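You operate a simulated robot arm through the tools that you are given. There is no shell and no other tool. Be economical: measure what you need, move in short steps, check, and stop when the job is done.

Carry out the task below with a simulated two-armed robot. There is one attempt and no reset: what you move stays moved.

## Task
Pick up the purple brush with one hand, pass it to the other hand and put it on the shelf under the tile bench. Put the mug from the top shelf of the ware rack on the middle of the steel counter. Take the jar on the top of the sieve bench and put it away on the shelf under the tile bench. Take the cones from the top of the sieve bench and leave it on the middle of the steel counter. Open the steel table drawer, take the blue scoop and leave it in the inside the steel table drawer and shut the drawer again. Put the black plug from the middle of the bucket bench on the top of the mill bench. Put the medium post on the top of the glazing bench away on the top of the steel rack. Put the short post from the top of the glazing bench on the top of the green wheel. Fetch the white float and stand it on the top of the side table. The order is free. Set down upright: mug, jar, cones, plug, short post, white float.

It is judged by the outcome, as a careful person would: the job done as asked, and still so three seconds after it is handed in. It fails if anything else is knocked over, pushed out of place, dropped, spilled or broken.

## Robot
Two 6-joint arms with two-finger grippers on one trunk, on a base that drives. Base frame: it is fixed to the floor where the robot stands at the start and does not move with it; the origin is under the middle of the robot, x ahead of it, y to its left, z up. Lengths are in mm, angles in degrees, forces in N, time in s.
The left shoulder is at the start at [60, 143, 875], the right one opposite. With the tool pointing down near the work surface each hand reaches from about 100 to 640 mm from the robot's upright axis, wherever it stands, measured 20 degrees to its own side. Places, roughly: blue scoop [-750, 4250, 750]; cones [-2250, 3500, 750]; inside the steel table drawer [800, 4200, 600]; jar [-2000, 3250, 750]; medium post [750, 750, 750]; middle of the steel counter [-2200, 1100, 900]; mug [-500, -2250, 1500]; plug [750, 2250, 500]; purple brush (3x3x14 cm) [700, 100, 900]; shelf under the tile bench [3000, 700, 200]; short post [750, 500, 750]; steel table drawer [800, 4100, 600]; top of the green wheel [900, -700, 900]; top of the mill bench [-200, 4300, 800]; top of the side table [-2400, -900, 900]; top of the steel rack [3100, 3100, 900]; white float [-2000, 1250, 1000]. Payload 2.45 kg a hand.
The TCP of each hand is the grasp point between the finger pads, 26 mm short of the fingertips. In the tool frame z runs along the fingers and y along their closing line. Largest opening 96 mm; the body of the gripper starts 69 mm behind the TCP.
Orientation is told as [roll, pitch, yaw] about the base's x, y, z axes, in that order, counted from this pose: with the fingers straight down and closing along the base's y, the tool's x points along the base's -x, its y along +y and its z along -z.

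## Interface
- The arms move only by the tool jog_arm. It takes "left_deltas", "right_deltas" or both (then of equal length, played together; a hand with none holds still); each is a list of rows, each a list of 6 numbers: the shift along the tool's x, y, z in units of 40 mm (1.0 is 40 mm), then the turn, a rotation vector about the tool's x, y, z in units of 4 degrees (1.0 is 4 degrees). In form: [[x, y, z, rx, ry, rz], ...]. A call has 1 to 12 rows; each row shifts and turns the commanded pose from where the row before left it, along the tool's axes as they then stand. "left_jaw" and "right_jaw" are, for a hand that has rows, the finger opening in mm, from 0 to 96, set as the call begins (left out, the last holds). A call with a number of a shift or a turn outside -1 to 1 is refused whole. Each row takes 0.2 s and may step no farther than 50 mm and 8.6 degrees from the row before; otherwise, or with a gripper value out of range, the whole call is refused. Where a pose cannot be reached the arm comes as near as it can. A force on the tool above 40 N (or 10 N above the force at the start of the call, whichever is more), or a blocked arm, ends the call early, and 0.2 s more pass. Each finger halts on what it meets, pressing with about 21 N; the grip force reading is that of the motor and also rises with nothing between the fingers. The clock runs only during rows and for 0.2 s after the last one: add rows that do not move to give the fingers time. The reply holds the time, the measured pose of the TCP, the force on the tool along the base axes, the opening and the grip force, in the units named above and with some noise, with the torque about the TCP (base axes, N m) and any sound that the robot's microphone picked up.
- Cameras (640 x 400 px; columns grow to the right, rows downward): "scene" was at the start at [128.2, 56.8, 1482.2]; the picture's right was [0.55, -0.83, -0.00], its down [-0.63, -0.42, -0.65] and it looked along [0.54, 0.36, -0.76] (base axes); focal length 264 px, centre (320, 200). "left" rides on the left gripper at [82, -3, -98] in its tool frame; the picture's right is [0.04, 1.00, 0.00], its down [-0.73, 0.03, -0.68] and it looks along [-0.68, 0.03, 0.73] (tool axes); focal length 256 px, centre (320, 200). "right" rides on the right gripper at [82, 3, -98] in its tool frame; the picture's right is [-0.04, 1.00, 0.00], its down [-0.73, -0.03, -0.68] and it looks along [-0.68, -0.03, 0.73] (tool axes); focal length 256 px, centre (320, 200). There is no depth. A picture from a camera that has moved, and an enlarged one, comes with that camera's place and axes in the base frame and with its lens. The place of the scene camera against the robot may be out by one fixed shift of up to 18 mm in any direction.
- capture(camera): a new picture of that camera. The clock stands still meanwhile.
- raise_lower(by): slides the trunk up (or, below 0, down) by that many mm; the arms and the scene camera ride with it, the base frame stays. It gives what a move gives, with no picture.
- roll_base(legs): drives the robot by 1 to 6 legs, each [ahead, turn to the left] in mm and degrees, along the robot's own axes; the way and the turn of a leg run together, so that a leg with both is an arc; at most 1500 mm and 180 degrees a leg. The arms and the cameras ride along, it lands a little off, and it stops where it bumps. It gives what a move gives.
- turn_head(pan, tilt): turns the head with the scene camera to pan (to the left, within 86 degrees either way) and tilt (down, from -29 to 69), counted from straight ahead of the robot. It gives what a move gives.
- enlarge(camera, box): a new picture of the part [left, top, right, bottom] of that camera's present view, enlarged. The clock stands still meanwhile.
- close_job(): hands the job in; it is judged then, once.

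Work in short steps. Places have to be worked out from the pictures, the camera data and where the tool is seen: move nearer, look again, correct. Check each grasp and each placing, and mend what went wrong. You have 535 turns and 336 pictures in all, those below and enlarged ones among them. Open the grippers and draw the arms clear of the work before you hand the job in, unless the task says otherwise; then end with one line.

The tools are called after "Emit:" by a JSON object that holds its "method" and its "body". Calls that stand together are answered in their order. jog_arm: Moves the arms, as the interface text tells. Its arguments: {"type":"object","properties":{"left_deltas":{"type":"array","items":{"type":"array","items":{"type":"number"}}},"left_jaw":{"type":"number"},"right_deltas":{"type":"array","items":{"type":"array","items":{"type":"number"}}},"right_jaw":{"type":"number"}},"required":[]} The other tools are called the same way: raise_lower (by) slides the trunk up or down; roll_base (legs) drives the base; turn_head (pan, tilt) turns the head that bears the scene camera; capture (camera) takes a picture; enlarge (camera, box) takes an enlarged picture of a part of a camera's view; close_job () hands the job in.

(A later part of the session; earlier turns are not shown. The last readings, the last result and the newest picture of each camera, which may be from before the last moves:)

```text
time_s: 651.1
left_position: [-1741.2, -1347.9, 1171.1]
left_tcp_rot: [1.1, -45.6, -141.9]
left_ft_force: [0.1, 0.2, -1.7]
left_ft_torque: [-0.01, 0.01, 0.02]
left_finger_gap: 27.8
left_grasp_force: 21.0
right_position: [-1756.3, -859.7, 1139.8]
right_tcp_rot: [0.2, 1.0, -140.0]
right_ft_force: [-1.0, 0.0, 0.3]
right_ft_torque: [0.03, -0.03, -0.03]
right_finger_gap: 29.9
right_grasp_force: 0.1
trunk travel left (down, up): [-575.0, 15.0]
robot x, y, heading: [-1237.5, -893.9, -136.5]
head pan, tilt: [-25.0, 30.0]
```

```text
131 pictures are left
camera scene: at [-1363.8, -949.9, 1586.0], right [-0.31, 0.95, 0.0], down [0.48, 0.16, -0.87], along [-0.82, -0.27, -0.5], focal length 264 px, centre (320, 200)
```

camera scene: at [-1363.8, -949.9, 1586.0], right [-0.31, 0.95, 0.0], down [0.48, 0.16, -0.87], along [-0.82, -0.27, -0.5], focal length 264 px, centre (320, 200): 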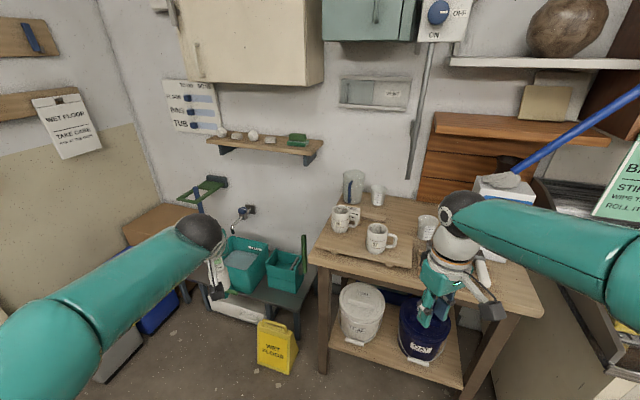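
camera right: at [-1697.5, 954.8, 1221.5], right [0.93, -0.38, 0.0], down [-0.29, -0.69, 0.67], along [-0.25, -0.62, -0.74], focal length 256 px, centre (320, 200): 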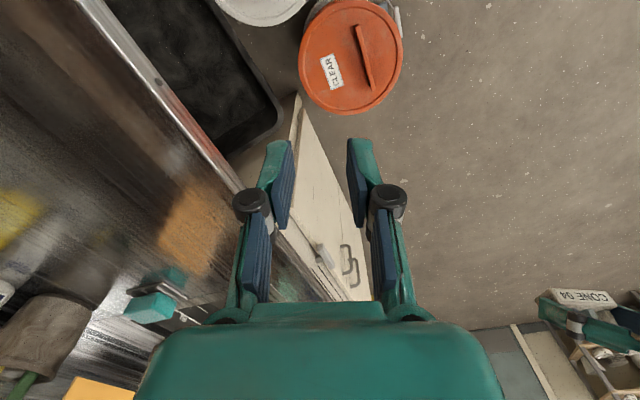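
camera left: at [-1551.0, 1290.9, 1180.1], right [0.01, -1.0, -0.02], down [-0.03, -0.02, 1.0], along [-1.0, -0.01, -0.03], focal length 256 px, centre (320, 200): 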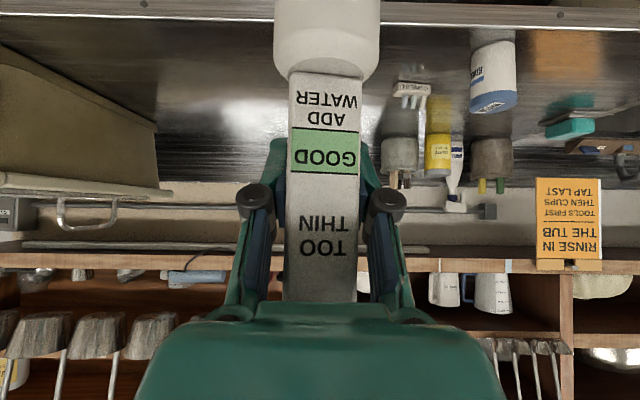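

Table front edge x≈−2090, y −1228…−467. Turn to face it.

Emit:
{"method": "roll_base", "body": {"legs": [[0, -42]]}}

Emit:
{"method": "turn_head", "body": {"pan": 0, "tilt": 35}}

Emit:
{"method": "capture", "body": {"camera": "scene"}}

Emit:
{"method": "capture", "body": {"camera": "right"}}

```text
time_s: 653.7
left_position: [-1918.3, -890.7, 1170.7]
left_tcp_rot: [1.2, -45.5, 175.8]
left_ft_force: [-0.2, 0.5, -1.2]
left_ft_torque: [0.01, 0.04, 0.02]
left_finger_gap: 27.8
left_grasp_force: 20.9
right_position: [-1599.4, -519.8, 1140.9]
right_tcp_rot: [0.1, 1.1, 177.7]
right_ft_force: [0.7, 0.3, -0.2]
right_ft_torque: [0.01, -0.04, 0.02]
right_finger_gap: 29.9
right_grasp_force: 0.1
trunk travel left (down, up): [-575.0, 15.0]
robot x, y, heading: [-1238.6, -923.8, -178.8]
head pan, tilt: [-25.0, 30.0]
```

```text
time_s: 654.5
left_position: [-1916.3, -893.1, 1173.2]
left_tcp_rot: [1.0, -45.6, 175.9]
left_ft_force: [-0.3, -0.4, -1.5]
left_ft_torque: [-0.02, 0.02, -0.02]
left_finger_gap: 27.7
left_grasp_force: 21.1
right_position: [-1598.0, -520.8, 1140.6]
right_tcp_rot: [0.3, 1.0, 177.6]
right_ft_force: [-0.7, 0.1, 0.7]
right_ft_torque: [0.03, 0.0, -0.02]
right_finger_gap: 29.8
right_grasp_force: 0.2
trunk travel left (down, up): [-575.0, 15.0]
robot x, y, heading: [-1239.2, -923.9, -178.5]
head pan, tilt: [0.0, 35.0]
```

```text
130 pictures are left
camera scene: at [-1382.4, -916.3, 1578.3], right [-0.02, 1.0, 0.0], down [0.57, 0.01, -0.82], along [-0.82, -0.02, -0.57], focal length 264 px, centre (320, 200)
```

scene: 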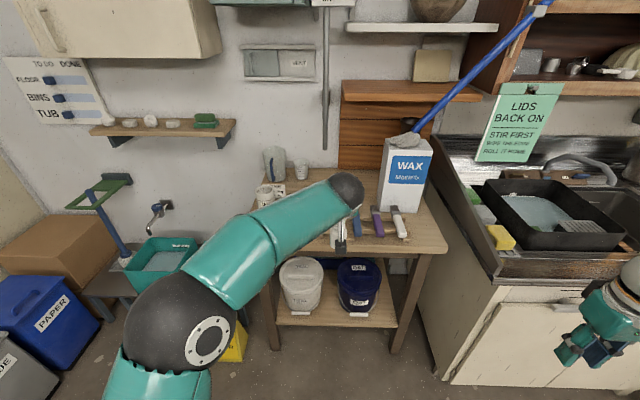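

```text
129 pictures are left
camera right: at [-1518.2, -526.7, 1240.4], right [-0.08, -1.0, 0.0], down [-0.74, 0.06, 0.67], along [-0.66, 0.05, -0.75], focal length 256 px, centre (320, 200)
```

right: 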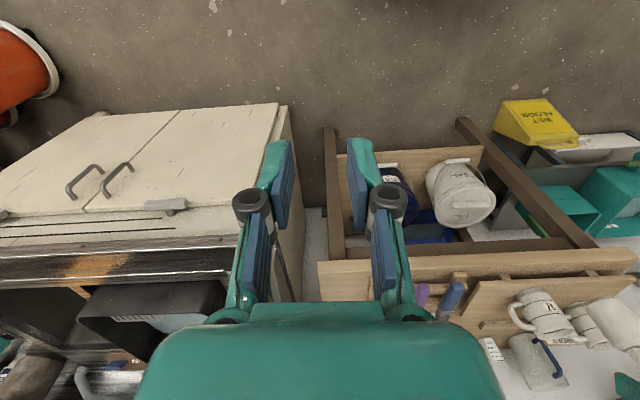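

Emit:
{"method": "capture", "body": {"camera": "left"}}

Emit:
{"method": "enlarge", "body": {"camera": "scene", "box": [250, 130, 470, 270]}}

```text
128 pictures are left
camera left: at [-1790.6, -895.2, 1181.5], right [-0.03, -1.0, -0.02], down [-0.03, -0.02, 1.0], along [-1.0, 0.03, -0.03], focal length 256 px, centre (320, 200)
```

left: 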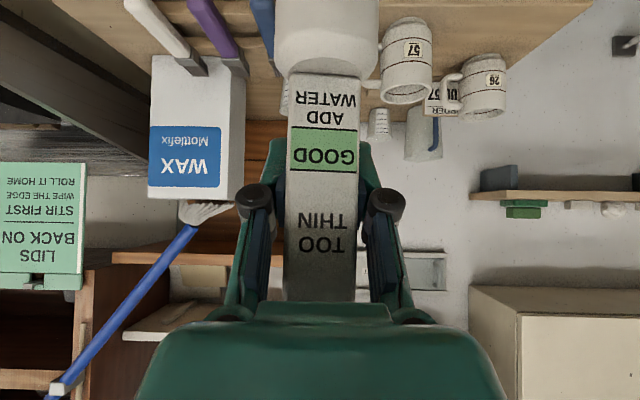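

```text
2.86 times, centred on (360, 200) of scene
camera zoom: at [-1382.4, -916.3, 1578.3], right [-0.02, 1.0, 0.0], down [0.57, 0.01, -0.82], along [-0.82, -0.02, -0.57], focal length 755 px, centre (206, 200)
```

zoom: 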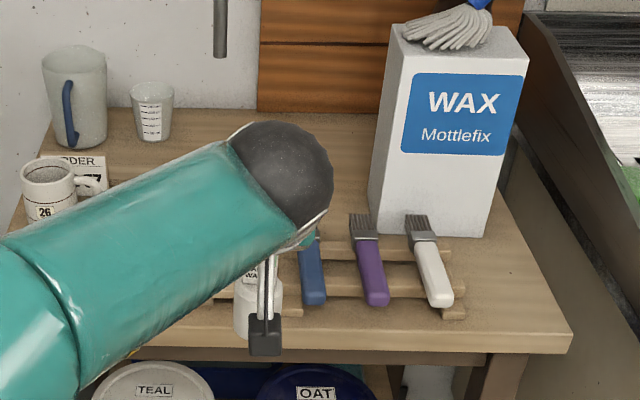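

Free spot: table centre behind the brush rack, around (−2310,−880). Drive 385 mm forward and look from the left camera.

Emit:
{"method": "roll_base", "body": {"legs": [[385, 0]]}}

Emit:
{"method": "capture", "body": {"camera": "left"}}

Emit:
{"method": "capture", "body": {"camera": "scene"}}

```text
time_s: 657.0
left_position: [-2299.8, -899.9, 1170.9]
left_tcp_rot: [1.0, -45.5, 175.9]
left_ft_force: [-1.2, -0.7, -1.8]
left_ft_torque: [0.04, 0.0, -0.01]
left_finger_gap: 27.6
left_grasp_force: 21.1
right_position: [-1981.5, -528.8, 1140.2]
right_tcp_rot: [0.2, 1.0, 177.8]
right_ft_force: [-1.4, 0.4, -0.1]
right_ft_torque: [-0.01, 0.0, -0.03]
right_finger_gap: 30.2
right_grasp_force: 0.1
trunk travel left (down, up): [-575.0, 15.0]
robot x, y, heading: [-1621.5, -940.0, -178.5]
head pan, tilt: [0.0, 35.0]
```

```text
126 pictures are left
camera left: at [-2174.4, -903.3, 1180.8], right [-0.03, -1.0, -0.02], down [-0.03, -0.01, 1.0], along [-1.0, 0.03, -0.03], focal length 256 px, centre (320, 200)
```

left: 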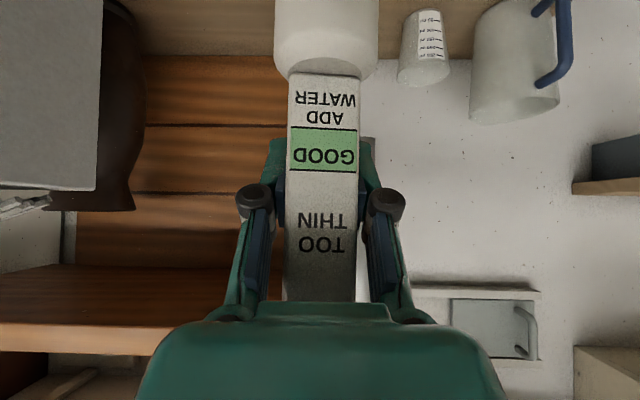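

```text
125 pictures are left
camera scene: at [-1766.6, -924.5, 1578.1], right [-0.02, 1.0, 0.0], down [0.57, 0.01, -0.82], along [-0.82, -0.02, -0.57], focal length 264 px, centre (320, 200)
```

scene: 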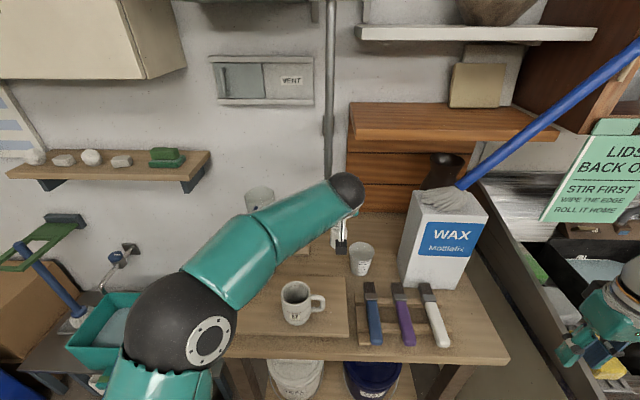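

The float hangs over a free area (cup ≥110 mm away, mug handle ~95 mm). Lower 130 mm.

Emit:
{"method": "jog_arm", "body": {"left_deltas": [[0.7, 0, 0.68, 0, 0, 0], [0.7, 0, 0.68, 0, 0, 0], [0.7, 0, 0.68, 0, 0, 0], [0, 0, 0, 0, 0, 0]]}}

Emit:
{"method": "capture", "body": {"camera": "left"}}

Emit:
{"method": "capture", "body": {"camera": "scene"}}

```text
time_s: 658.0
left_position: [-2294.0, -898.8, 1054.8]
left_tcp_rot: [1.0, -45.6, 175.8]
left_ft_force: [0.0, 0.2, -0.5]
left_ft_torque: [-0.04, 0.0, 0.02]
left_finger_gap: 27.7
left_grasp_force: 20.9
right_position: [-1980.1, -528.3, 1141.3]
right_tcp_rot: [0.1, 1.0, 177.8]
right_ft_force: [-0.5, 0.0, 0.4]
right_ft_torque: [0.0, 0.04, 0.02]
right_finger_gap: 29.9
right_grasp_force: 0.0
trunk travel left (down, up): [-575.0, 15.0]
robot x, y, heading: [-1616.7, -936.6, -178.9]
head pan, tilt: [0.0, 35.0]
```

```text
124 pictures are left
camera left: at [-2168.1, -902.3, 1064.1], right [-0.03, -1.0, -0.02], down [-0.03, -0.02, 1.0], along [-1.0, 0.03, -0.03], focal length 256 px, centre (320, 200)
```

left: 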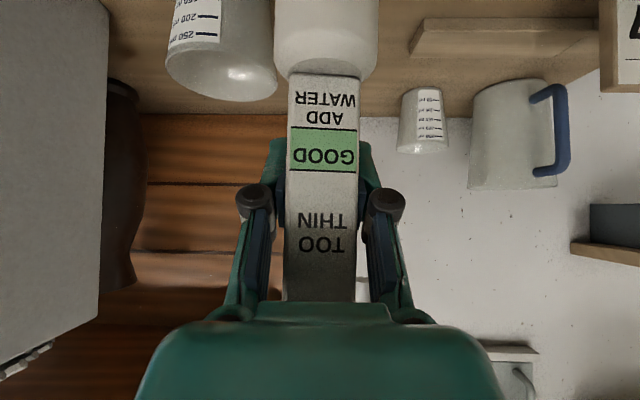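

```text
123 pictures are left
camera scene: at [-1764.7, -924.5, 1578.3], right [-0.02, 1.0, 0.0], down [0.57, 0.01, -0.82], along [-0.82, -0.02, -0.57], focal length 264 px, centre (320, 200)
```

scene: 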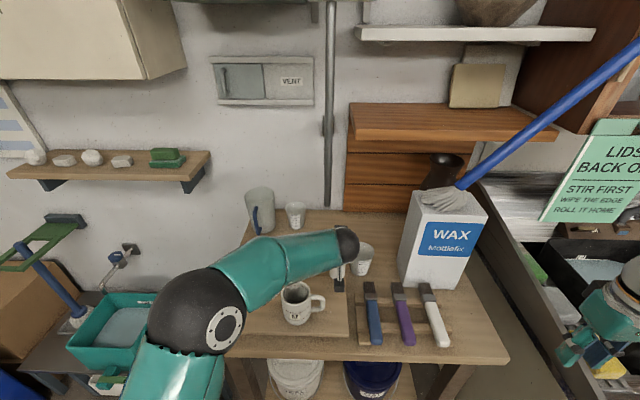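

The measuring cup is only ~15 mm from the bulb. Shift 45 mm to the left (−y) first, then lower.

Emit:
{"method": "jog_arm", "body": {"left_deltas": [[0, 0.6, 0, 0, 0, 0], [0, 0.55, 0, 0, 0, 0], [0, 0, 0, 0, 0, 0]]}}

Emit:
{"method": "jog_arm", "body": {"left_deltas": [[0.35, 0, 0.34, 0, 0, 0], [0.15, 0, 0.15, 0, 0, 0]]}}

Emit:
{"method": "capture", "body": {"camera": "left"}}

```text
time_s: 658.8
left_position: [-2299.8, -946.1, 1055.6]
left_tcp_rot: [1.1, -45.6, 176.0]
left_ft_force: [0.2, 0.4, -1.3]
left_ft_torque: [0.03, 0.03, 0.01]
left_finger_gap: 27.8
left_grasp_force: 21.2
right_position: [-1981.0, -529.7, 1140.5]
right_tcp_rot: [0.2, 0.9, 177.8]
right_ft_force: [0.3, 0.5, 0.3]
right_ft_torque: [0.01, -0.02, -0.02]
right_finger_gap: 30.0
right_grasp_force: 0.1
trunk travel left (down, up): [-575.0, 15.0]
robot x, y, heading: [-1619.0, -937.7, -178.7]
head pan, tilt: [0.0, 35.0]
```

```text
time_s: 659.4
left_position: [-2301.3, -945.7, 1027.5]
left_tcp_rot: [1.0, -45.6, 175.9]
left_ft_force: [0.3, -0.5, -2.1]
left_ft_torque: [0.0, 0.02, -0.03]
left_finger_gap: 27.7
left_grasp_force: 21.4
right_position: [-1981.7, -529.2, 1142.1]
right_tcp_rot: [0.1, 1.1, 177.7]
right_ft_force: [0.7, 0.3, 0.0]
right_ft_torque: [-0.02, -0.01, -0.02]
right_finger_gap: 30.0
right_grasp_force: 0.1
trunk travel left (down, up): [-575.0, 15.0]
robot x, y, heading: [-1620.6, -934.4, -178.4]
head pan, tilt: [0.0, 35.0]
```

```text
122 pictures are left
camera left: at [-2174.8, -948.9, 1036.9], right [-0.03, -1.0, -0.02], down [-0.03, -0.01, 1.0], along [-1.0, 0.03, -0.03], focal length 256 px, centre (320, 200)
```

left: 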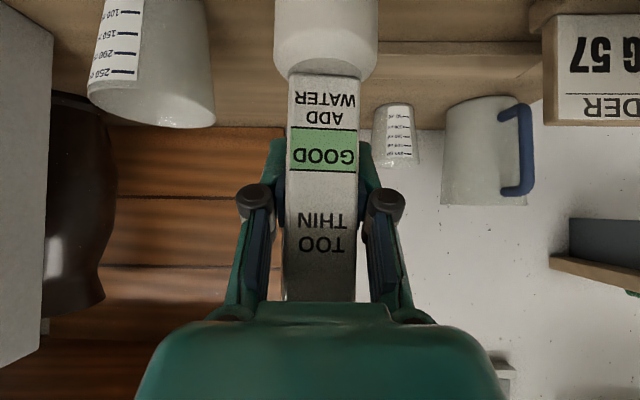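

A thin board lies under the mugs; I zoom to see where the bulb will land.

Emit:
{"method": "enlarge", "body": {"camera": "scene", "box": [220, 190, 420, 350]}}

```text
2.50 times, centred on (320, 270) of scene
camera zoom: at [-1765.1, -924.5, 1578.3], right [-0.02, 1.0, 0.0], down [0.57, 0.01, -0.82], along [-0.82, -0.02, -0.57], focal length 661 px, centre (320, 25)
```

zoom: 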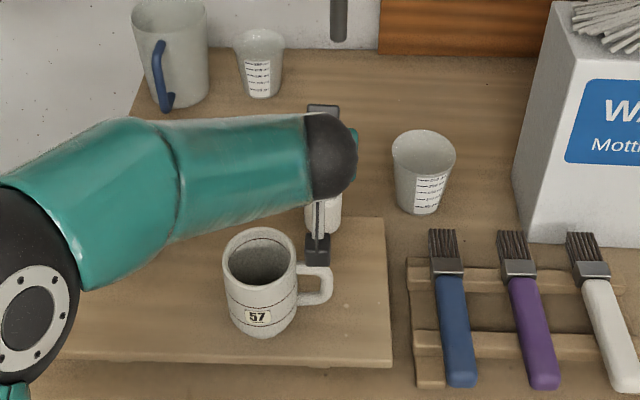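

The bulb would land on the board's edge. Raise a little, move 60 mm further back onto the bare table, then lower.

Emit:
{"method": "jog_arm", "body": {"left_deltas": [[-0.68, 0, 0.34, 0, 0, 0], [-0.68, 0, 0.34, 0, 0, 0], [0, 0, 0, 0, 0, 0]]}}

Emit:
{"method": "enlarge", "body": {"camera": "scene", "box": [220, 190, 420, 350]}}

Emit:
{"method": "capture", "body": {"camera": "left"}}

```text
time_s: 660.2
left_position: [-2357.5, -942.9, 1046.5]
left_tcp_rot: [1.1, -45.6, 175.9]
left_ft_force: [-0.6, -0.4, -2.4]
left_ft_torque: [-0.03, 0.03, 0.01]
left_finger_gap: 28.1
left_grasp_force: 21.0
right_position: [-1981.0, -529.3, 1140.2]
right_tcp_rot: [0.2, 1.0, 177.7]
right_ft_force: [0.9, 0.6, -0.2]
right_ft_torque: [0.01, 0.02, 0.0]
right_finger_gap: 30.0
right_grasp_force: 0.2
trunk travel left (down, up): [-575.0, 15.0]
robot x, y, heading: [-1617.1, -937.2, -178.3]
head pan, tilt: [0.0, 35.0]
```

```text
2.50 times, centred on (320, 270) of scene
camera zoom: at [-1764.9, -924.6, 1578.3], right [-0.02, 1.0, 0.0], down [0.57, 0.01, -0.82], along [-0.82, -0.02, -0.57], focal length 661 px, centre (320, 25)
```

zoom: 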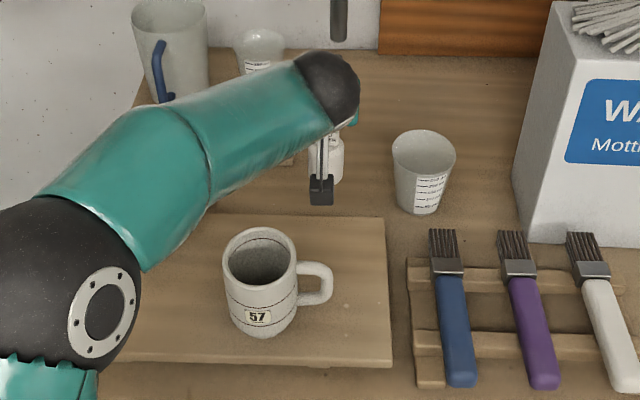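

```text
119 pictures are left
camera left: at [-2232.4, -946.4, 1055.1], right [-0.03, -1.0, -0.02], down [-0.03, -0.01, 1.0], along [-1.0, 0.03, -0.03], focal length 256 px, centre (320, 200)
```

left: 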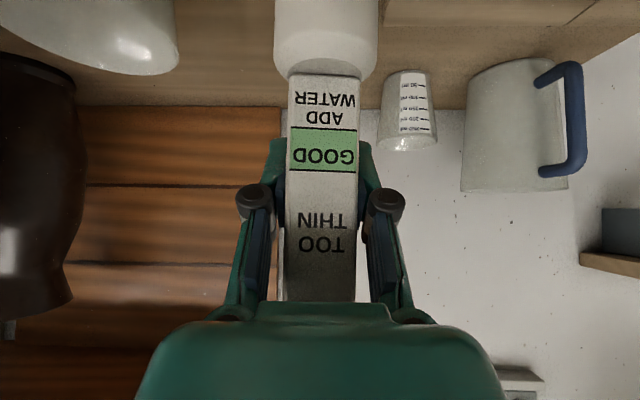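

Clear. Lower in small steps to contact.

Emit:
{"method": "jog_arm", "body": {"left_deltas": [[0.35, 0, 0.34, 0, 0, 0]]}}

Emit:
{"method": "jog_arm", "body": {"left_deltas": [[0.14, 0, 0.14, 0, 0, 0]]}}

Emit:
{"method": "jog_arm", "body": {"left_deltas": [[0.1, 0, 0.1, 0, 0, 0]]}}

```text
time_s: 660.6
left_position: [-2358.1, -944.6, 1027.1]
left_tcp_rot: [1.1, -45.5, 175.9]
left_ft_force: [0.4, -0.2, -0.6]
left_ft_torque: [-0.01, 0.02, -0.01]
left_finger_gap: 27.8
left_grasp_force: 21.6
right_position: [-1981.9, -528.6, 1141.7]
right_tcp_rot: [0.3, 1.0, 177.7]
right_ft_force: [-0.6, -0.4, 0.3]
right_ft_torque: [-0.01, -0.01, 0.01]
right_finger_gap: 29.7
right_grasp_force: 0.0
trunk travel left (down, up): [-575.0, 15.0]
robot x, y, heading: [-1616.7, -935.0, -178.5]
head pan, tilt: [0.0, 35.0]
```

```text
time_s: 661.0
left_position: [-2359.1, -944.6, 1018.1]
left_tcp_rot: [1.1, -45.6, 175.9]
left_ft_force: [-0.8, 1.3, -1.6]
left_ft_torque: [0.0, 0.06, 0.03]
left_finger_gap: 28.0
left_grasp_force: 20.8
right_position: [-1982.7, -528.7, 1141.1]
right_tcp_rot: [0.2, 1.0, 177.7]
right_ft_force: [-0.1, 0.2, 0.1]
right_ft_torque: [-0.02, -0.01, -0.01]
right_finger_gap: 29.9
right_grasp_force: 0.0
trunk travel left (down, up): [-575.0, 15.0]
robot x, y, heading: [-1618.3, -936.8, -178.8]
head pan, tilt: [0.0, 35.0]
```

```text
time_s: 661.4
left_position: [-2357.3, -943.9, 1012.3]
left_tcp_rot: [1.1, -45.5, 175.8]
left_ft_force: [-0.5, -0.2, -1.1]
left_ft_torque: [0.01, 0.0, -0.01]
left_finger_gap: 27.7
left_grasp_force: 20.9
right_position: [-1981.5, -528.7, 1140.2]
right_tcp_rot: [0.2, 1.0, 177.8]
right_ft_force: [-0.1, -0.1, 0.5]
right_ft_torque: [0.0, 0.01, -0.01]
right_finger_gap: 30.0
right_grasp_force: 0.1
trunk travel left (down, up): [-575.0, 15.0]
robot x, y, heading: [-1618.8, -938.0, -178.8]
head pan, tilt: [0.0, 35.0]
```

Emit:
{"method": "jog_arm", "body": {"left_deltas": [[0.1, 0, 0.1, 0, 0, 0]]}}

Emit:
{"method": "jog_arm", "body": {"left_deltas": [[0.1, 0, 0.1, 0, 0, 0]]}}

Emit:
{"method": "jog_arm", "body": {"left_deltas": [[0.1, 0, 0.1, 0, 0, 0]]}}

Emit:
{"method": "jog_arm", "body": {"left_deltas": [[0.1, 0, 0.1, 0, 0, 0]]}}

```text
time_s: 661.8
left_position: [-2360.1, -944.3, 1007.3]
left_tcp_rot: [1.1, -45.7, 176.0]
left_ft_force: [-0.1, 0.0, -1.5]
left_ft_torque: [0.01, 0.03, -0.04]
left_finger_gap: 27.7
left_grasp_force: 21.0
right_position: [-1982.4, -529.0, 1140.9]
right_tcp_rot: [0.2, 0.9, 177.6]
right_ft_force: [-0.5, -0.3, 0.5]
right_ft_torque: [0.01, -0.02, 0.01]
right_finger_gap: 30.1
right_grasp_force: 0.1
trunk travel left (down, up): [-575.0, 15.0]
robot x, y, heading: [-1620.2, -933.7, -178.6]
head pan, tilt: [0.0, 35.0]
```

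```text
time_s: 662.2
left_position: [-2359.2, -944.8, 1002.5]
left_tcp_rot: [0.9, -45.6, 176.0]
left_ft_force: [-0.1, 0.7, -2.2]
left_ft_torque: [-0.04, 0.01, -0.02]
left_finger_gap: 27.7
left_grasp_force: 20.6
right_position: [-1981.0, -528.7, 1140.0]
right_tcp_rot: [0.3, 1.0, 177.6]
right_ft_force: [0.3, -0.1, -0.3]
right_ft_torque: [-0.02, -0.01, 0.04]
right_finger_gap: 29.9
right_grasp_force: 0.0
trunk travel left (down, up): [-575.0, 15.0]
robot x, y, heading: [-1617.8, -931.8, -178.9]
head pan, tilt: [0.0, 35.0]
```

```text
time_s: 662.6
left_position: [-2358.4, -944.7, 996.7]
left_tcp_rot: [1.0, -45.4, 175.9]
left_ft_force: [0.2, 0.3, -2.1]
left_ft_torque: [-0.02, 0.06, -0.02]
left_finger_gap: 27.8
left_grasp_force: 20.8
right_position: [-1980.8, -528.0, 1140.3]
right_tcp_rot: [0.2, 1.0, 177.7]
right_ft_force: [0.5, 0.4, -0.5]
right_ft_torque: [0.0, -0.02, -0.01]
right_finger_gap: 30.0
right_grasp_force: 0.0
trunk travel left (down, up): [-575.0, 15.0]
robot x, y, heading: [-1619.4, -935.8, -178.6]
head pan, tilt: [0.0, 35.0]
```

```text
time_s: 663.0
left_position: [-2359.2, -944.9, 992.4]
left_tcp_rot: [1.1, -45.6, 175.9]
left_ft_force: [-0.4, 0.2, -1.6]
left_ft_torque: [0.0, 0.03, -0.01]
left_finger_gap: 28.0
left_grasp_force: 21.1
right_position: [-1982.9, -528.5, 1140.3]
right_tcp_rot: [0.1, 1.0, 177.6]
right_ft_force: [-0.7, -0.2, 0.0]
right_ft_torque: [-0.01, -0.02, -0.01]
right_finger_gap: 29.8
right_grasp_force: 0.1
trunk travel left (down, up): [-575.0, 15.0]
robot x, y, heading: [-1618.9, -935.5, -178.7]
head pan, tilt: [0.0, 35.0]
```

Emit:
{"method": "jog_arm", "body": {"left_deltas": [[0.2, 0, 0.2, 0, 0, 0]]}}

Emit:
{"method": "enlarge", "body": {"camera": "scene", "box": [260, 190, 380, 280]}}

```text
time_s: 663.4
left_position: [-2358.5, -945.4, 985.9]
left_tcp_rot: [0.8, -46.1, 176.0]
left_ft_force: [-0.5, -0.6, 8.9]
left_ft_torque: [0.04, -0.23, -0.03]
left_finger_gap: 27.8
left_grasp_force: 21.2
right_position: [-1979.7, -528.7, 1141.6]
right_tcp_rot: [0.3, 0.9, 177.7]
right_ft_force: [0.7, -0.5, -0.6]
right_ft_torque: [0.03, 0.0, 0.02]
right_finger_gap: 29.8
right_grasp_force: 0.1
trunk travel left (down, up): [-575.0, 15.0]
robot x, y, heading: [-1616.2, -933.4, -178.6]
head pan, tilt: [0.0, 35.0]
```

```text
4.44 times, centred on (320, 235) of scene
camera zoom: at [-1764.0, -924.7, 1578.6], right [-0.02, 1.0, 0.0], down [0.57, 0.01, -0.82], along [-0.82, -0.02, -0.57], focal length 1175 px, centre (320, 44)
```

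zoom: 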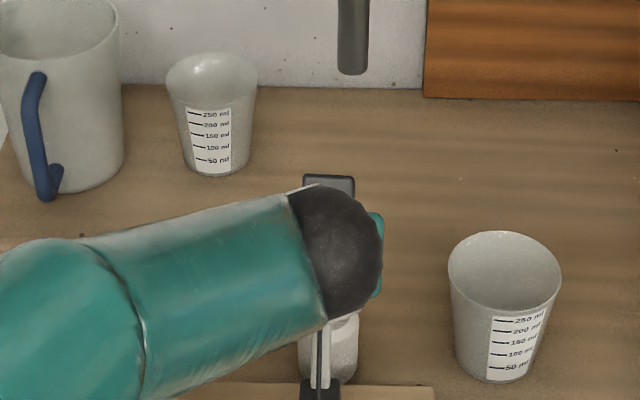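

Contact (≈10 N). Open the fingers and check.

Emit:
{"method": "jog_arm", "body": {"left_deltas": [[0, 0, 0, 0, 0, 0], [0, 0, 0, 0, 0, 0]], "left_jaw": 56}}

Emit:
{"method": "capture", "body": {"camera": "left"}}

```text
time_s: 664.0
left_position: [-2360.2, -946.3, 980.2]
left_tcp_rot: [1.1, -45.6, 175.9]
left_ft_force: [0.1, -1.4, 0.1]
left_ft_torque: [0.0, -0.02, 0.02]
left_finger_gap: 56.2
left_grasp_force: 0.1
right_position: [-1981.6, -528.3, 1141.0]
right_tcp_rot: [0.2, 1.1, 177.7]
right_ft_force: [-0.1, 0.7, 0.2]
right_ft_torque: [0.0, 0.01, -0.02]
right_finger_gap: 29.7
right_grasp_force: 0.0
trunk travel left (down, up): [-575.0, 15.0]
robot x, y, heading: [-1618.6, -934.8, -179.0]
head pan, tilt: [0.0, 35.0]
```

```text
117 pictures are left
camera left: at [-2233.1, -948.3, 990.2], right [-0.03, -1.0, -0.02], down [-0.03, -0.01, 1.0], along [-1.0, 0.03, -0.03], focal length 256 px, centre (320, 200)
```

left: 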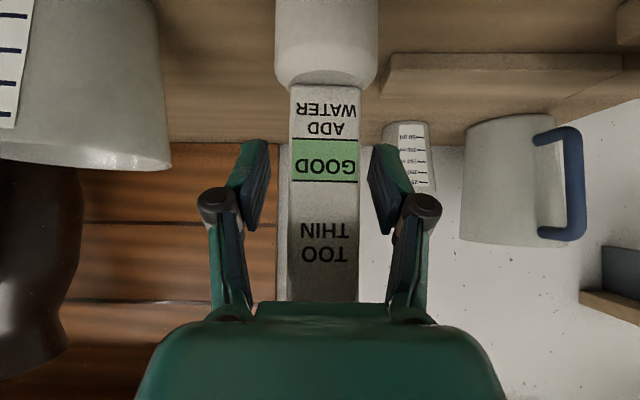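

Stands. Withdraw along the finger axis.

Emit:
{"method": "jog_arm", "body": {"left_deltas": [[0, 0, -0.5, 0, 0, 0], [0, 0, -0.9, 0, 0, 0], [0, 0, -0.9, 0, 0, 0], [0, 0, -0.9, 0, 0, 0], [0, 0, -0.9, 0, 0, 0], [0, 0, -0.9, 0, 0, 0]]}}

Emit:
{"method": "roll_base", "body": {"legs": [[-400, 0]]}}

Emit:
{"method": "capture", "body": {"camera": "scene"}}

```text
time_s: 665.4
left_position: [-2215.5, -951.5, 1124.9]
left_tcp_rot: [1.1, -45.6, 175.9]
left_ft_force: [0.1, -0.1, -1.2]
left_ft_torque: [-0.03, -0.03, 0.01]
left_finger_gap: 56.1
left_grasp_force: 0.0
right_position: [-1980.4, -529.3, 1141.5]
right_tcp_rot: [0.2, 0.9, 177.7]
right_ft_force: [0.2, 0.1, 0.2]
right_ft_torque: [0.03, 0.01, 0.01]
right_finger_gap: 30.2
right_grasp_force: 0.0
trunk travel left (down, up): [-575.0, 15.0]
robot x, y, heading: [-1619.8, -936.4, -178.5]
head pan, tilt: [0.0, 35.0]
```

```text
time_s: 667.9
left_position: [-1828.4, -942.7, 1125.3]
left_tcp_rot: [1.1, -45.6, 176.1]
left_ft_force: [0.2, 0.2, 0.6]
left_ft_torque: [0.04, 0.02, -0.01]
left_finger_gap: 56.0
left_grasp_force: 0.1
right_position: [-1592.4, -519.4, 1140.5]
right_tcp_rot: [0.2, 0.9, 178.0]
right_ft_force: [-0.1, 0.4, -0.6]
right_ft_torque: [0.03, 0.01, -0.01]
right_finger_gap: 29.8
right_grasp_force: 0.0
trunk travel left (down, up): [-575.0, 15.0]
robot x, y, heading: [-1230.5, -924.4, -178.4]
head pan, tilt: [0.0, 35.0]
```

```text
116 pictures are left
camera scene: at [-1374.8, -915.3, 1578.4], right [-0.03, 1.0, 0.0], down [0.57, 0.02, -0.82], along [-0.82, -0.02, -0.57], focal length 264 px, centre (320, 200)
```

scene: 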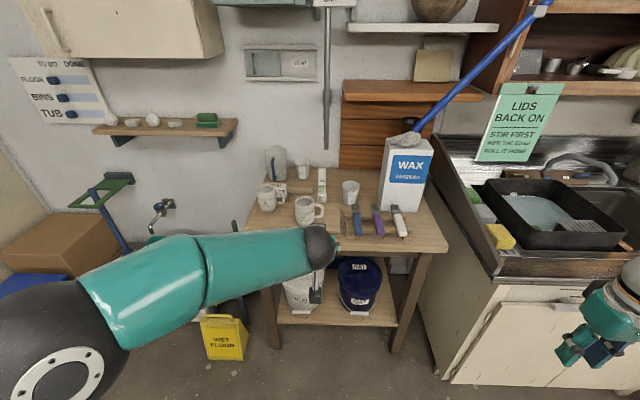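

Float stands on the side table. Now to the ware rack for the mug: turn (≤65° per call) and drive.

Emit:
{"method": "roll_base", "body": {"legs": [[0, 60]]}}

Emit:
{"method": "roll_base", "body": {"legs": [[0, 60]]}}

Emit:
{"method": "roll_base", "body": {"legs": [[0, 22], [780, 0]]}}

Emit:
{"method": "roll_base", "body": {"legs": [[0, -52]]}}

Emit:
{"method": "turn_head", "body": {"pan": 0, "tilt": 10}}

Emit:
{"method": "capture", "body": {"camera": "scene"}}

```text
time_s: 671.3
left_position: [-1507.3, -1459.7, 1124.8]
left_tcp_rot: [1.0, -45.6, -123.0]
left_ft_force: [0.0, 0.2, 1.3]
left_ft_torque: [-0.02, 0.02, 0.02]
left_finger_gap: 55.8
left_grasp_force: 0.0
right_position: [-1761.5, -1048.0, 1140.1]
right_tcp_rot: [0.1, 1.0, -121.1]
right_ft_force: [0.0, 0.9, -0.7]
right_ft_torque: [-0.02, -0.01, 0.01]
right_finger_gap: 29.9
right_grasp_force: 0.1
trunk travel left (down, up): [-575.0, 15.0]
robot x, y, heading: [-1267.8, -909.5, -117.7]
head pan, tilt: [0.0, 35.0]
```

```text
time_s: 674.7
left_position: [-905.1, -1386.7, 1124.9]
left_tcp_rot: [0.9, -45.5, -62.1]
left_ft_force: [0.4, -0.7, 1.6]
left_ft_torque: [0.0, -0.04, -0.01]
left_finger_gap: 56.0
left_grasp_force: 0.0
right_position: [-1388.8, -1409.5, 1139.8]
right_tcp_rot: [0.2, 1.0, -60.4]
right_ft_force: [0.7, 0.5, 0.1]
right_ft_torque: [-0.03, 0.01, -0.01]
right_finger_gap: 29.9
right_grasp_force: 0.1
trunk travel left (down, up): [-575.0, 15.0]
robot x, y, heading: [-1300.3, -925.1, -57.5]
head pan, tilt: [0.0, 35.0]
```

```text
time_s: 680.2
left_position: [-119.6, -1645.9, 1125.3]
left_tcp_rot: [1.0, -45.5, -39.6]
left_ft_force: [-0.1, -0.2, -0.3]
left_ft_torque: [0.01, 0.01, 0.01]
left_finger_gap: 55.7
left_grasp_force: 0.1
right_position: [-556.3, -1852.3, 1142.3]
right_tcp_rot: [0.2, 1.0, -37.7]
right_ft_force: [0.0, -0.5, 0.3]
right_ft_torque: [0.02, 0.01, -0.01]
right_finger_gap: 30.0
right_grasp_force: 0.0
trunk travel left (down, up): [-575.0, 15.0]
robot x, y, heading: [-659.3, -1375.3, -34.8]
head pan, tilt: [0.0, 35.0]
```

```text
time_s: 683.2
left_position: [-529.2, -1967.9, 1124.7]
left_tcp_rot: [1.0, -45.5, -90.6]
left_ft_force: [0.0, -1.2, 0.0]
left_ft_torque: [0.02, -0.01, 0.01]
left_finger_gap: 56.1
left_grasp_force: 0.0
right_position: [-965.5, -1757.7, 1141.4]
right_tcp_rot: [0.1, 1.0, -88.7]
right_ft_force: [0.0, -0.2, 0.1]
right_ft_torque: [0.06, 0.02, 0.0]
right_finger_gap: 30.0
right_grasp_force: 0.0
trunk travel left (down, up): [-575.0, 15.0]
robot x, y, heading: [-628.8, -1374.0, -85.1]
head pan, tilt: [0.0, 35.0]
```

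```text
time_s: 684.1
left_position: [-528.7, -1967.5, 1126.6]
left_tcp_rot: [0.9, -45.6, -90.5]
left_ft_force: [0.1, 0.2, -0.3]
left_ft_torque: [0.03, 0.01, 0.0]
left_finger_gap: 56.1
left_grasp_force: 0.1
right_position: [-965.2, -1755.9, 1143.6]
right_tcp_rot: [0.2, 1.0, -88.7]
right_ft_force: [-1.0, 0.1, -0.1]
right_ft_torque: [-0.01, 0.01, 0.0]
right_finger_gap: 30.1
right_grasp_force: 0.0
trunk travel left (down, up): [-575.0, 15.0]
robot x, y, heading: [-629.8, -1378.6, -85.4]
head pan, tilt: [0.0, 10.0]
```

```text
115 pictures are left
camera scene: at [-609.0, -1513.8, 1618.4], right [-1.0, -0.08, 0.0], down [-0.01, 0.17, -0.98], along [0.08, -0.98, -0.17], focal length 264 px, centre (320, 200)
```

scene: 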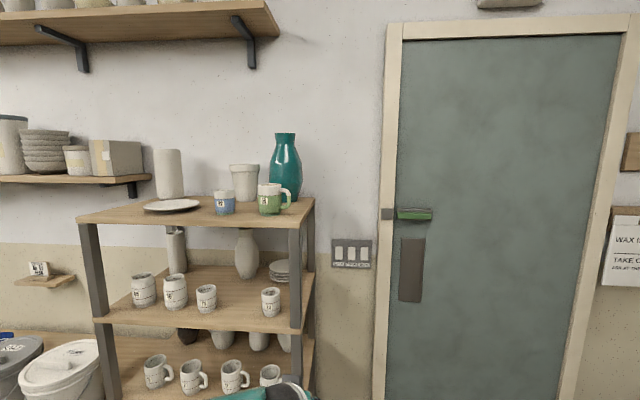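

The mug (green/white, handle to the right) stands at the front-right of the top shelf. Zoom in to judge its handle direction.

Emit:
{"method": "enlarge", "body": {"camera": "scene", "box": [200, 120, 320, 230]}}

```text
3.64 times, centred on (260, 175) of scene
camera zoom: at [-609.0, -1513.8, 1618.4], right [-1.0, -0.08, 0.0], down [-0.01, 0.17, -0.98], along [0.08, -0.98, -0.17], focal length 961 px, centre (538, 291)
```

zoom: 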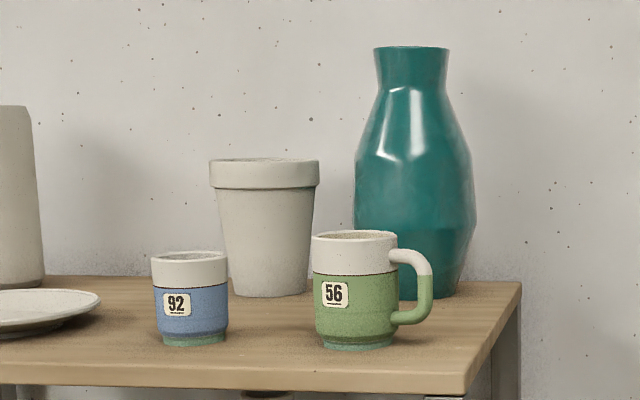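

The handle points along −x, so I'll grasp from the rack's right end, pointing +x, with the right hand. Reposition: turn to ~22°, reverse to about (−1400,−1700).

Emit:
{"method": "roll_base", "body": {"legs": [[0, 55]]}}

Emit:
{"method": "roll_base", "body": {"legs": [[0, 53]]}}

Emit:
{"method": "roll_base", "body": {"legs": [[-820, 0]]}}

Emit:
{"method": "roll_base", "body": {"legs": [[0, -57]]}}

Emit:
{"method": "turn_head", "body": {"pan": 20, "tilt": 15}}

Emit:
{"method": "capture", "body": {"camera": "scene"}}

```text
time_s: 687.3
left_position: [-85.8, -1639.4, 1126.1]
left_tcp_rot: [0.9, -45.5, -35.7]
left_ft_force: [-0.4, -0.2, 0.5]
left_ft_torque: [0.0, 0.01, -0.02]
left_finger_gap: 56.2
left_grasp_force: 0.1
right_position: [-508.6, -1872.9, 1143.2]
right_tcp_rot: [0.2, 1.1, -34.0]
right_ft_force: [-0.1, 0.1, -0.9]
right_ft_torque: [0.01, -0.02, 0.05]
right_finger_gap: 29.9
right_grasp_force: 0.1
trunk travel left (down, up): [-575.0, 15.0]
robot x, y, heading: [-641.1, -1403.5, -30.9]
head pan, tilt: [0.0, 10.0]
```

```text
time_s: 690.4
left_position: [-129.1, -1090.6, 1125.5]
left_tcp_rot: [1.1, -45.5, 18.4]
left_ft_force: [1.0, -0.3, -0.9]
left_ft_torque: [0.01, 0.04, 0.01]
left_finger_gap: 56.2
left_grasp_force: 0.1
right_position: [-184.9, -1571.7, 1143.5]
right_tcp_rot: [0.3, 1.1, 20.3]
right_ft_force: [-0.2, -0.5, 0.6]
right_ft_torque: [0.03, 0.03, 0.01]
right_finger_gap: 29.8
right_grasp_force: 0.0
trunk travel left (down, up): [-575.0, 15.0]
robot x, y, heading: [-630.3, -1436.9, 23.5]
head pan, tilt: [0.0, 10.0]
```

```text
time_s: 694.9
left_position: [-883.2, -1422.1, 1126.8]
left_tcp_rot: [1.0, -45.6, 18.2]
left_ft_force: [0.2, -0.8, 1.0]
left_ft_torque: [-0.01, 0.01, -0.03]
left_finger_gap: 55.8
left_grasp_force: 0.0
right_position: [-940.0, -1902.5, 1143.1]
right_tcp_rot: [0.3, 1.1, 20.1]
right_ft_force: [-0.3, -0.6, -0.9]
right_ft_torque: [0.01, -0.01, 0.02]
right_finger_gap: 29.9
right_grasp_force: 0.0
trunk travel left (down, up): [-575.0, 15.0]
robot x, y, heading: [-1381.7, -1767.1, 23.6]
head pan, tilt: [0.0, 10.0]
```

```text
time_s: 698.2
left_position: [-829.2, -2017.7, 1127.0]
left_tcp_rot: [1.0, -45.5, -40.6]
left_ft_force: [0.4, -0.2, 0.0]
left_ft_torque: [-0.02, 0.01, 0.02]
left_finger_gap: 55.8
left_grasp_force: 0.0
right_position: [-1270.9, -2216.9, 1144.5]
right_tcp_rot: [0.3, 1.1, -38.8]
right_ft_force: [0.4, 0.0, -0.4]
right_ft_torque: [-0.02, 0.01, -0.02]
right_finger_gap: 30.1
right_grasp_force: 0.2
trunk travel left (down, up): [-575.0, 15.0]
robot x, y, heading: [-1365.3, -1736.5, -35.1]
head pan, tilt: [0.0, 10.0]
```

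```text
time_s: 699.0
left_position: [-828.9, -2014.1, 1126.5]
left_tcp_rot: [1.0, -45.6, -40.4]
left_ft_force: [0.2, 0.4, 0.1]
left_ft_torque: [-0.01, 0.04, -0.02]
left_finger_gap: 56.0
left_grasp_force: 0.1
right_position: [-1269.3, -2214.5, 1144.9]
right_tcp_rot: [0.2, 0.9, -38.6]
right_ft_force: [-0.2, 0.1, -1.0]
right_ft_torque: [-0.03, 0.03, 0.04]
right_finger_gap: 29.7
right_grasp_force: 0.0
trunk travel left (down, up): [-575.0, 15.0]
robot x, y, heading: [-1365.3, -1736.4, -35.5]
head pan, tilt: [20.0, 15.0]
```

```text
113 pictures are left
camera scene: at [-1219.2, -1779.8, 1610.3], right [-0.26, -0.97, 0.0], down [-0.25, 0.07, -0.97], along [0.93, -0.25, -0.26], focal length 264 px, centre (320, 200)
```

scene: 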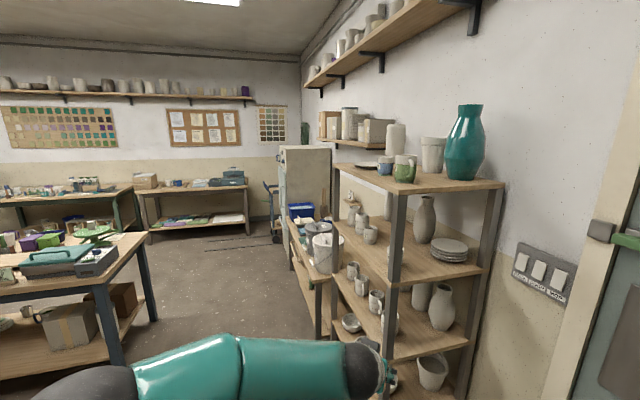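

Zoom at the mug again from here for the handle direction.

Emit:
{"method": "enlarge", "body": {"camera": "scene", "box": [340, 90, 520, 215]}}

```text
3.20 times, centred on (430, 152) of scene
camera zoom: at [-1219.2, -1779.8, 1610.3], right [-0.26, -0.97, 0.0], down [-0.25, 0.07, -0.97], along [0.93, -0.25, -0.26], focal length 846 px, centre (-32, 352)
```

zoom: 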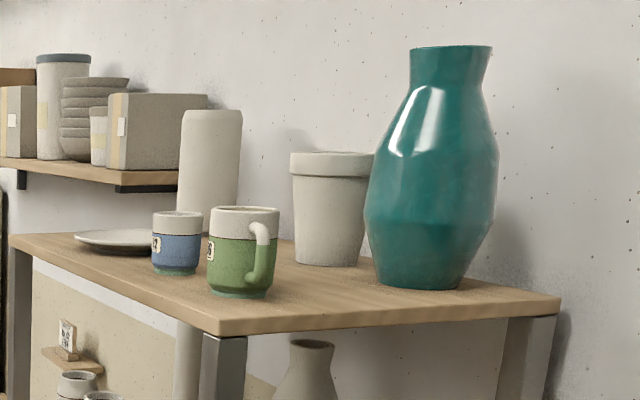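

The handle points to about 170°, so I approach pointing at −28° with the right hand flipped (camera on top, clear of the shelf). First re-orient both hands here in free space.

Emit:
{"method": "jog_arm", "body": {"right_deltas": [[0, 0, 0, 1, 0, -1], [0, 0, 0, 1, 0, -1], [0, 0, 0, 1, 0, -1], [0, 0, 0, 1, 0, -1], [0, 0, 0, 1, 0, -1], [0, 0, 0, 1, 0, -1], [0, 0, 0, 1, 0, -1], [0, 0, 0, 1, 0, -1], [0, 0, 0, 1, 0, -1], [0, 0, 0, 1, 0, -1], [0, 0, 0, 1, 0, -1], [0, 0, 0, 1, 0, -1]], "left_deltas": [[0, 0, 0, 0, 1, 0], [0, 0, 0, 0, 1, 0], [0, 0, 0, 0, 1, 0], [0, 0, 0, 0, 1, 0], [0, 0, 0, 0, 1, 0], [0, 0, 0, 0, 1, 0], [0, 0, 0, 0, 1, 0], [0, 0, 0, 0, 1, 0], [0, 0, 0, 0, 1, 0], [0, 0, 0, 0, 1, 0], [0, 0, 0, 0, 1, 0], [0, 0, 0, 0, 0.4, 0]]}}

Emit:
{"method": "jog_arm", "body": {"right_deltas": [[0, 0, 0, 1, 0, -1], [0, 0, 0, 1, 0, -1], [0, 0, 0, 1, 0, -1], [0, 0, 0, 1, 0, -1], [0, 0, 0, 1, 0, -1], [0, 0, 0, 1, 0, -1], [0, 0, 0, 1, 0, -1], [0, 0, 0, 1, 0, -1], [0, 0, 0, 1, 0, -1], [0, 0, 0, 1, 0, -1], [0, 0, 0, 1, 0, -1], [0, 0, 0, 1, 0, -1]], "left_deltas": [[0.9, 0.3, 0, 0, 0, 0], [0.9, 0.3, 0, 0, 0, 0], [0.9, 0.3, 0, 0, 0, 0], [0.9, 0.3, 0, 0, 0, 0], [0.9, 0.3, 0, 0, 0, 0], [0, 0, 0, 0, 0, 0], [0, 0, 0, 0, 0, 0], [0, 0, 0, 0, 0, 0], [0, 0, 0, 0, 0, 0], [0, 0, 0, 0, 0, 0], [0, 0, 0, 0, 0, 0], [0, 0, 0, 0, 0, 0]]}}

Emit:
{"method": "capture", "body": {"camera": "right"}}

```text
time_s: 701.6
left_position: [-829.7, -2016.9, 1127.4]
left_tcp_rot: [0.7, 0.1, -39.9]
left_ft_force: [0.3, 0.9, -0.2]
left_ft_torque: [0.04, -0.01, 0.01]
left_finger_gap: 56.3
left_grasp_force: 0.1
right_position: [-1270.0, -2215.0, 1144.0]
right_tcp_rot: [-42.8, 18.8, 5.2]
right_ft_force: [0.3, -0.2, -0.5]
right_ft_torque: [0.02, -0.02, -0.01]
right_finger_gap: 29.8
right_grasp_force: 0.0
trunk travel left (down, up): [-575.0, 15.0]
robot x, y, heading: [-1358.5, -1734.1, -35.3]
head pan, tilt: [20.0, 15.0]
```

```text
time_s: 704.2
left_position: [-930.4, -1853.8, 1128.2]
left_tcp_rot: [0.7, 0.0, -39.8]
left_ft_force: [-0.4, 0.3, -0.7]
left_ft_torque: [0.01, -0.03, 0.0]
left_finger_gap: 56.2
left_grasp_force: 0.1
right_position: [-1194.6, -2262.1, 1216.0]
right_tcp_rot: [-71.8, 59.3, 37.2]
right_ft_force: [-0.4, -0.1, 0.3]
right_ft_torque: [-0.01, 0.0, 0.0]
right_finger_gap: 29.8
right_grasp_force: 0.2
right hand out of reach, approached as far as the arm can: row 5, 6, 7, 8, 9, 10, 11, 12
trunk travel left (down, up): [-575.0, 15.0]
robot x, y, heading: [-1360.0, -1738.0, -34.9]
head pan, tilt: [20.0, 15.0]
```

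```text
111 pictures are left
camera right: at [-1265.8, -2197.5, 1300.8], right [-0.82, -0.23, -0.52], down [0.08, 0.86, -0.51], along [0.56, -0.46, -0.69], focal length 256 px, centre (320, 200)
```

right: 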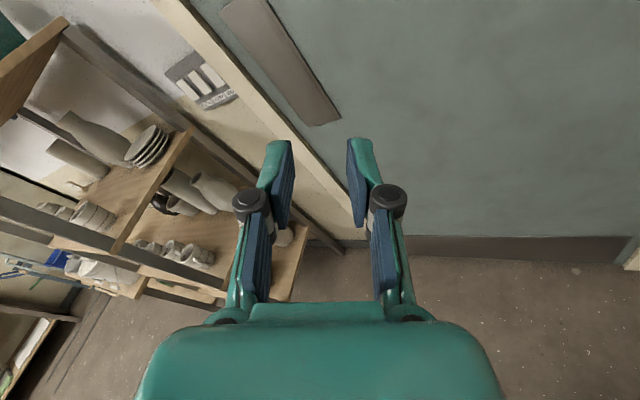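

Flip is working (camera now on top). Bring the right hand to a better position and finish the rotation.

Emit:
{"method": "jog_arm", "body": {"right_deltas": [[-0.34, -0.75, -0.475, 0, 0, 0], [-0.34, -0.75, -0.475, 0, 0, 0], [-0.34, -0.75, -0.475, 0, 0, 0], [-0.34, -0.75, -0.475, 0, 0, 0], [-0.34, -0.75, -0.475, 0, 0, 0], [0, 0, 0, 0.985, -0.02, -0.892], [0, 0, 0, 0.985, -0.02, -0.892], [0, 0, 0, 0.985, -0.02, -0.892], [0, 0, 0, 0.985, -0.02, -0.892], [0, 0, 0, 0.985, -0.02, -0.892], [0, 0, 0, 0.985, -0.02, -0.892], [0, 0, 0, 0.985, -0.02, -0.892]]}}

Emit:
{"method": "jog_arm", "body": {"right_deltas": [[0, 0, 0, 0.985, -0.02, -0.892], [0, 0, 0, 0.985, -0.02, -0.892]], "right_jaw": 92}}

Emit:
{"method": "capture", "body": {"camera": "right"}}

```text
time_s: 706.8
left_position: [-929.5, -1854.1, 1127.4]
left_tcp_rot: [0.7, -0.1, -39.8]
left_ft_force: [-0.2, -0.2, -0.7]
left_ft_torque: [0.0, 0.0, -0.01]
left_finger_gap: 55.9
left_grasp_force: 0.0
right_position: [-1071.4, -2118.4, 1249.9]
right_tcp_rot: [-79.4, 83.5, 58.2]
right_ft_force: [-0.8, -0.6, 0.0]
right_ft_torque: [-0.02, -0.02, -0.04]
right_finger_gap: 29.7
right_grasp_force: 0.1
right hand out of reach, approached as far as the arm can: row 12
trunk travel left (down, up): [-575.0, 15.0]
robot x, y, heading: [-1362.5, -1736.8, -35.3]
head pan, tilt: [20.0, 15.0]
```

```text
time_s: 707.4
left_position: [-928.0, -1853.3, 1127.9]
left_tcp_rot: [0.7, -0.1, -39.8]
left_ft_force: [-0.7, 0.1, -0.1]
left_ft_torque: [-0.01, 0.02, 0.01]
left_finger_gap: 56.0
left_grasp_force: 0.0
right_position: [-1062.9, -2120.6, 1255.9]
right_tcp_rot: [34.1, 88.9, 179.7]
right_ft_force: [1.4, 0.1, -0.3]
right_ft_torque: [-0.03, 0.02, 0.02]
right_finger_gap: 92.0
right_grasp_force: 0.0
right hand out of reach, approached as far as the arm can: row 1, 2
trunk travel left (down, up): [-575.0, 15.0]
robot x, y, heading: [-1366.0, -1734.1, -35.3]
head pan, tilt: [20.0, 15.0]
```

```text
110 pictures are left
camera right: at [-1144.4, -2068.0, 1339.1], right [-0.57, -0.82, -0.03], down [-0.56, 0.41, -0.72], along [0.61, -0.39, -0.69], focal length 256 px, centre (320, 200)
```

right: 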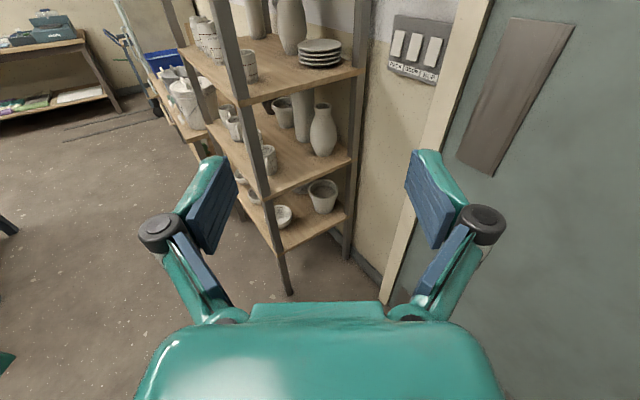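

Right hand is horizontal with the camera on top. Raise it to z≈1490 and approach the rack corner, stopping short.

Emit:
{"method": "jog_arm", "body": {"right_deltas": [[0.97, 0, 0, 0, 0, 0], [0.97, 0, 0, 0, 0, 0], [0.97, 0, 0, 0, 0, 0], [0.97, 0, 0, 0, 0, 0], [0.97, 0, 0, 0, 0, 0], [0.97, 0, 0, 0, 0, 0]]}}

Emit:
{"method": "roll_base", "body": {"legs": [[0, 11], [440, 0]]}}

Emit:
{"method": "capture", "body": {"camera": "right"}}

Emit:
{"method": "capture", "body": {"camera": "scene"}}

```text
time_s: 708.8
left_position: [-928.7, -1853.4, 1128.1]
left_tcp_rot: [0.7, 0.0, -39.8]
left_ft_force: [0.2, -0.4, 1.2]
left_ft_torque: [-0.01, -0.02, -0.01]
left_finger_gap: 55.9
left_grasp_force: 0.0
right_position: [-1056.8, -2119.7, 1488.4]
right_tcp_rot: [30.2, 88.8, 175.7]
right_ft_force: [0.0, 0.6, 1.0]
right_ft_torque: [0.02, 0.01, 0.03]
right_finger_gap: 91.9
right_grasp_force: 0.1
trunk travel left (down, up): [-575.0, 15.0]
robot x, y, heading: [-1363.3, -1734.9, -35.0]
head pan, tilt: [20.0, 15.0]
```

```text
time_s: 712.3
left_position: [-522.3, -1952.1, 1127.0]
left_tcp_rot: [0.7, 0.1, -29.5]
left_ft_force: [0.8, -1.0, 0.5]
left_ft_torque: [0.04, 0.03, 0.04]
left_finger_gap: 56.1
left_grasp_force: 0.0
right_position: [-599.5, -2237.9, 1488.0]
right_tcp_rot: [29.9, 89.0, -174.2]
right_ft_force: [-0.2, 0.6, -0.2]
right_ft_torque: [-0.02, -0.06, -0.01]
right_finger_gap: 91.8
right_grasp_force: 0.0
trunk travel left (down, up): [-575.0, 15.0]
robot x, y, heading: [-967.0, -1912.8, -24.8]
head pan, tilt: [20.0, 15.0]
```

```text
109 pictures are left
camera right: at [-689.0, -2200.7, 1571.0], right [-0.41, -0.91, -0.03], down [-0.62, 0.3, -0.72], along [0.67, -0.28, -0.69], focal length 256 px, centre (320, 200)
```

right: 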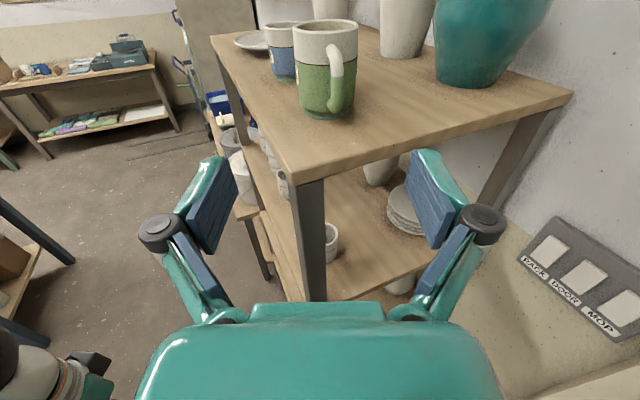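

```text
108 pictures are left
camera scene: at [-817.5, -1931.7, 1610.3], right [-0.08, -1.0, 0.0], down [-0.26, 0.02, -0.97], along [0.96, -0.08, -0.26], focal length 264 px, centre (320, 200)
```

scene: 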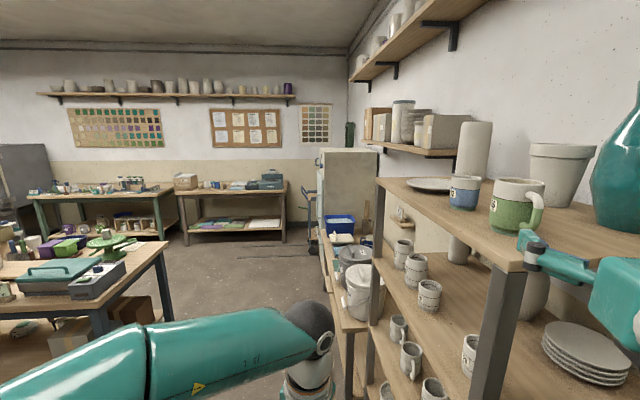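

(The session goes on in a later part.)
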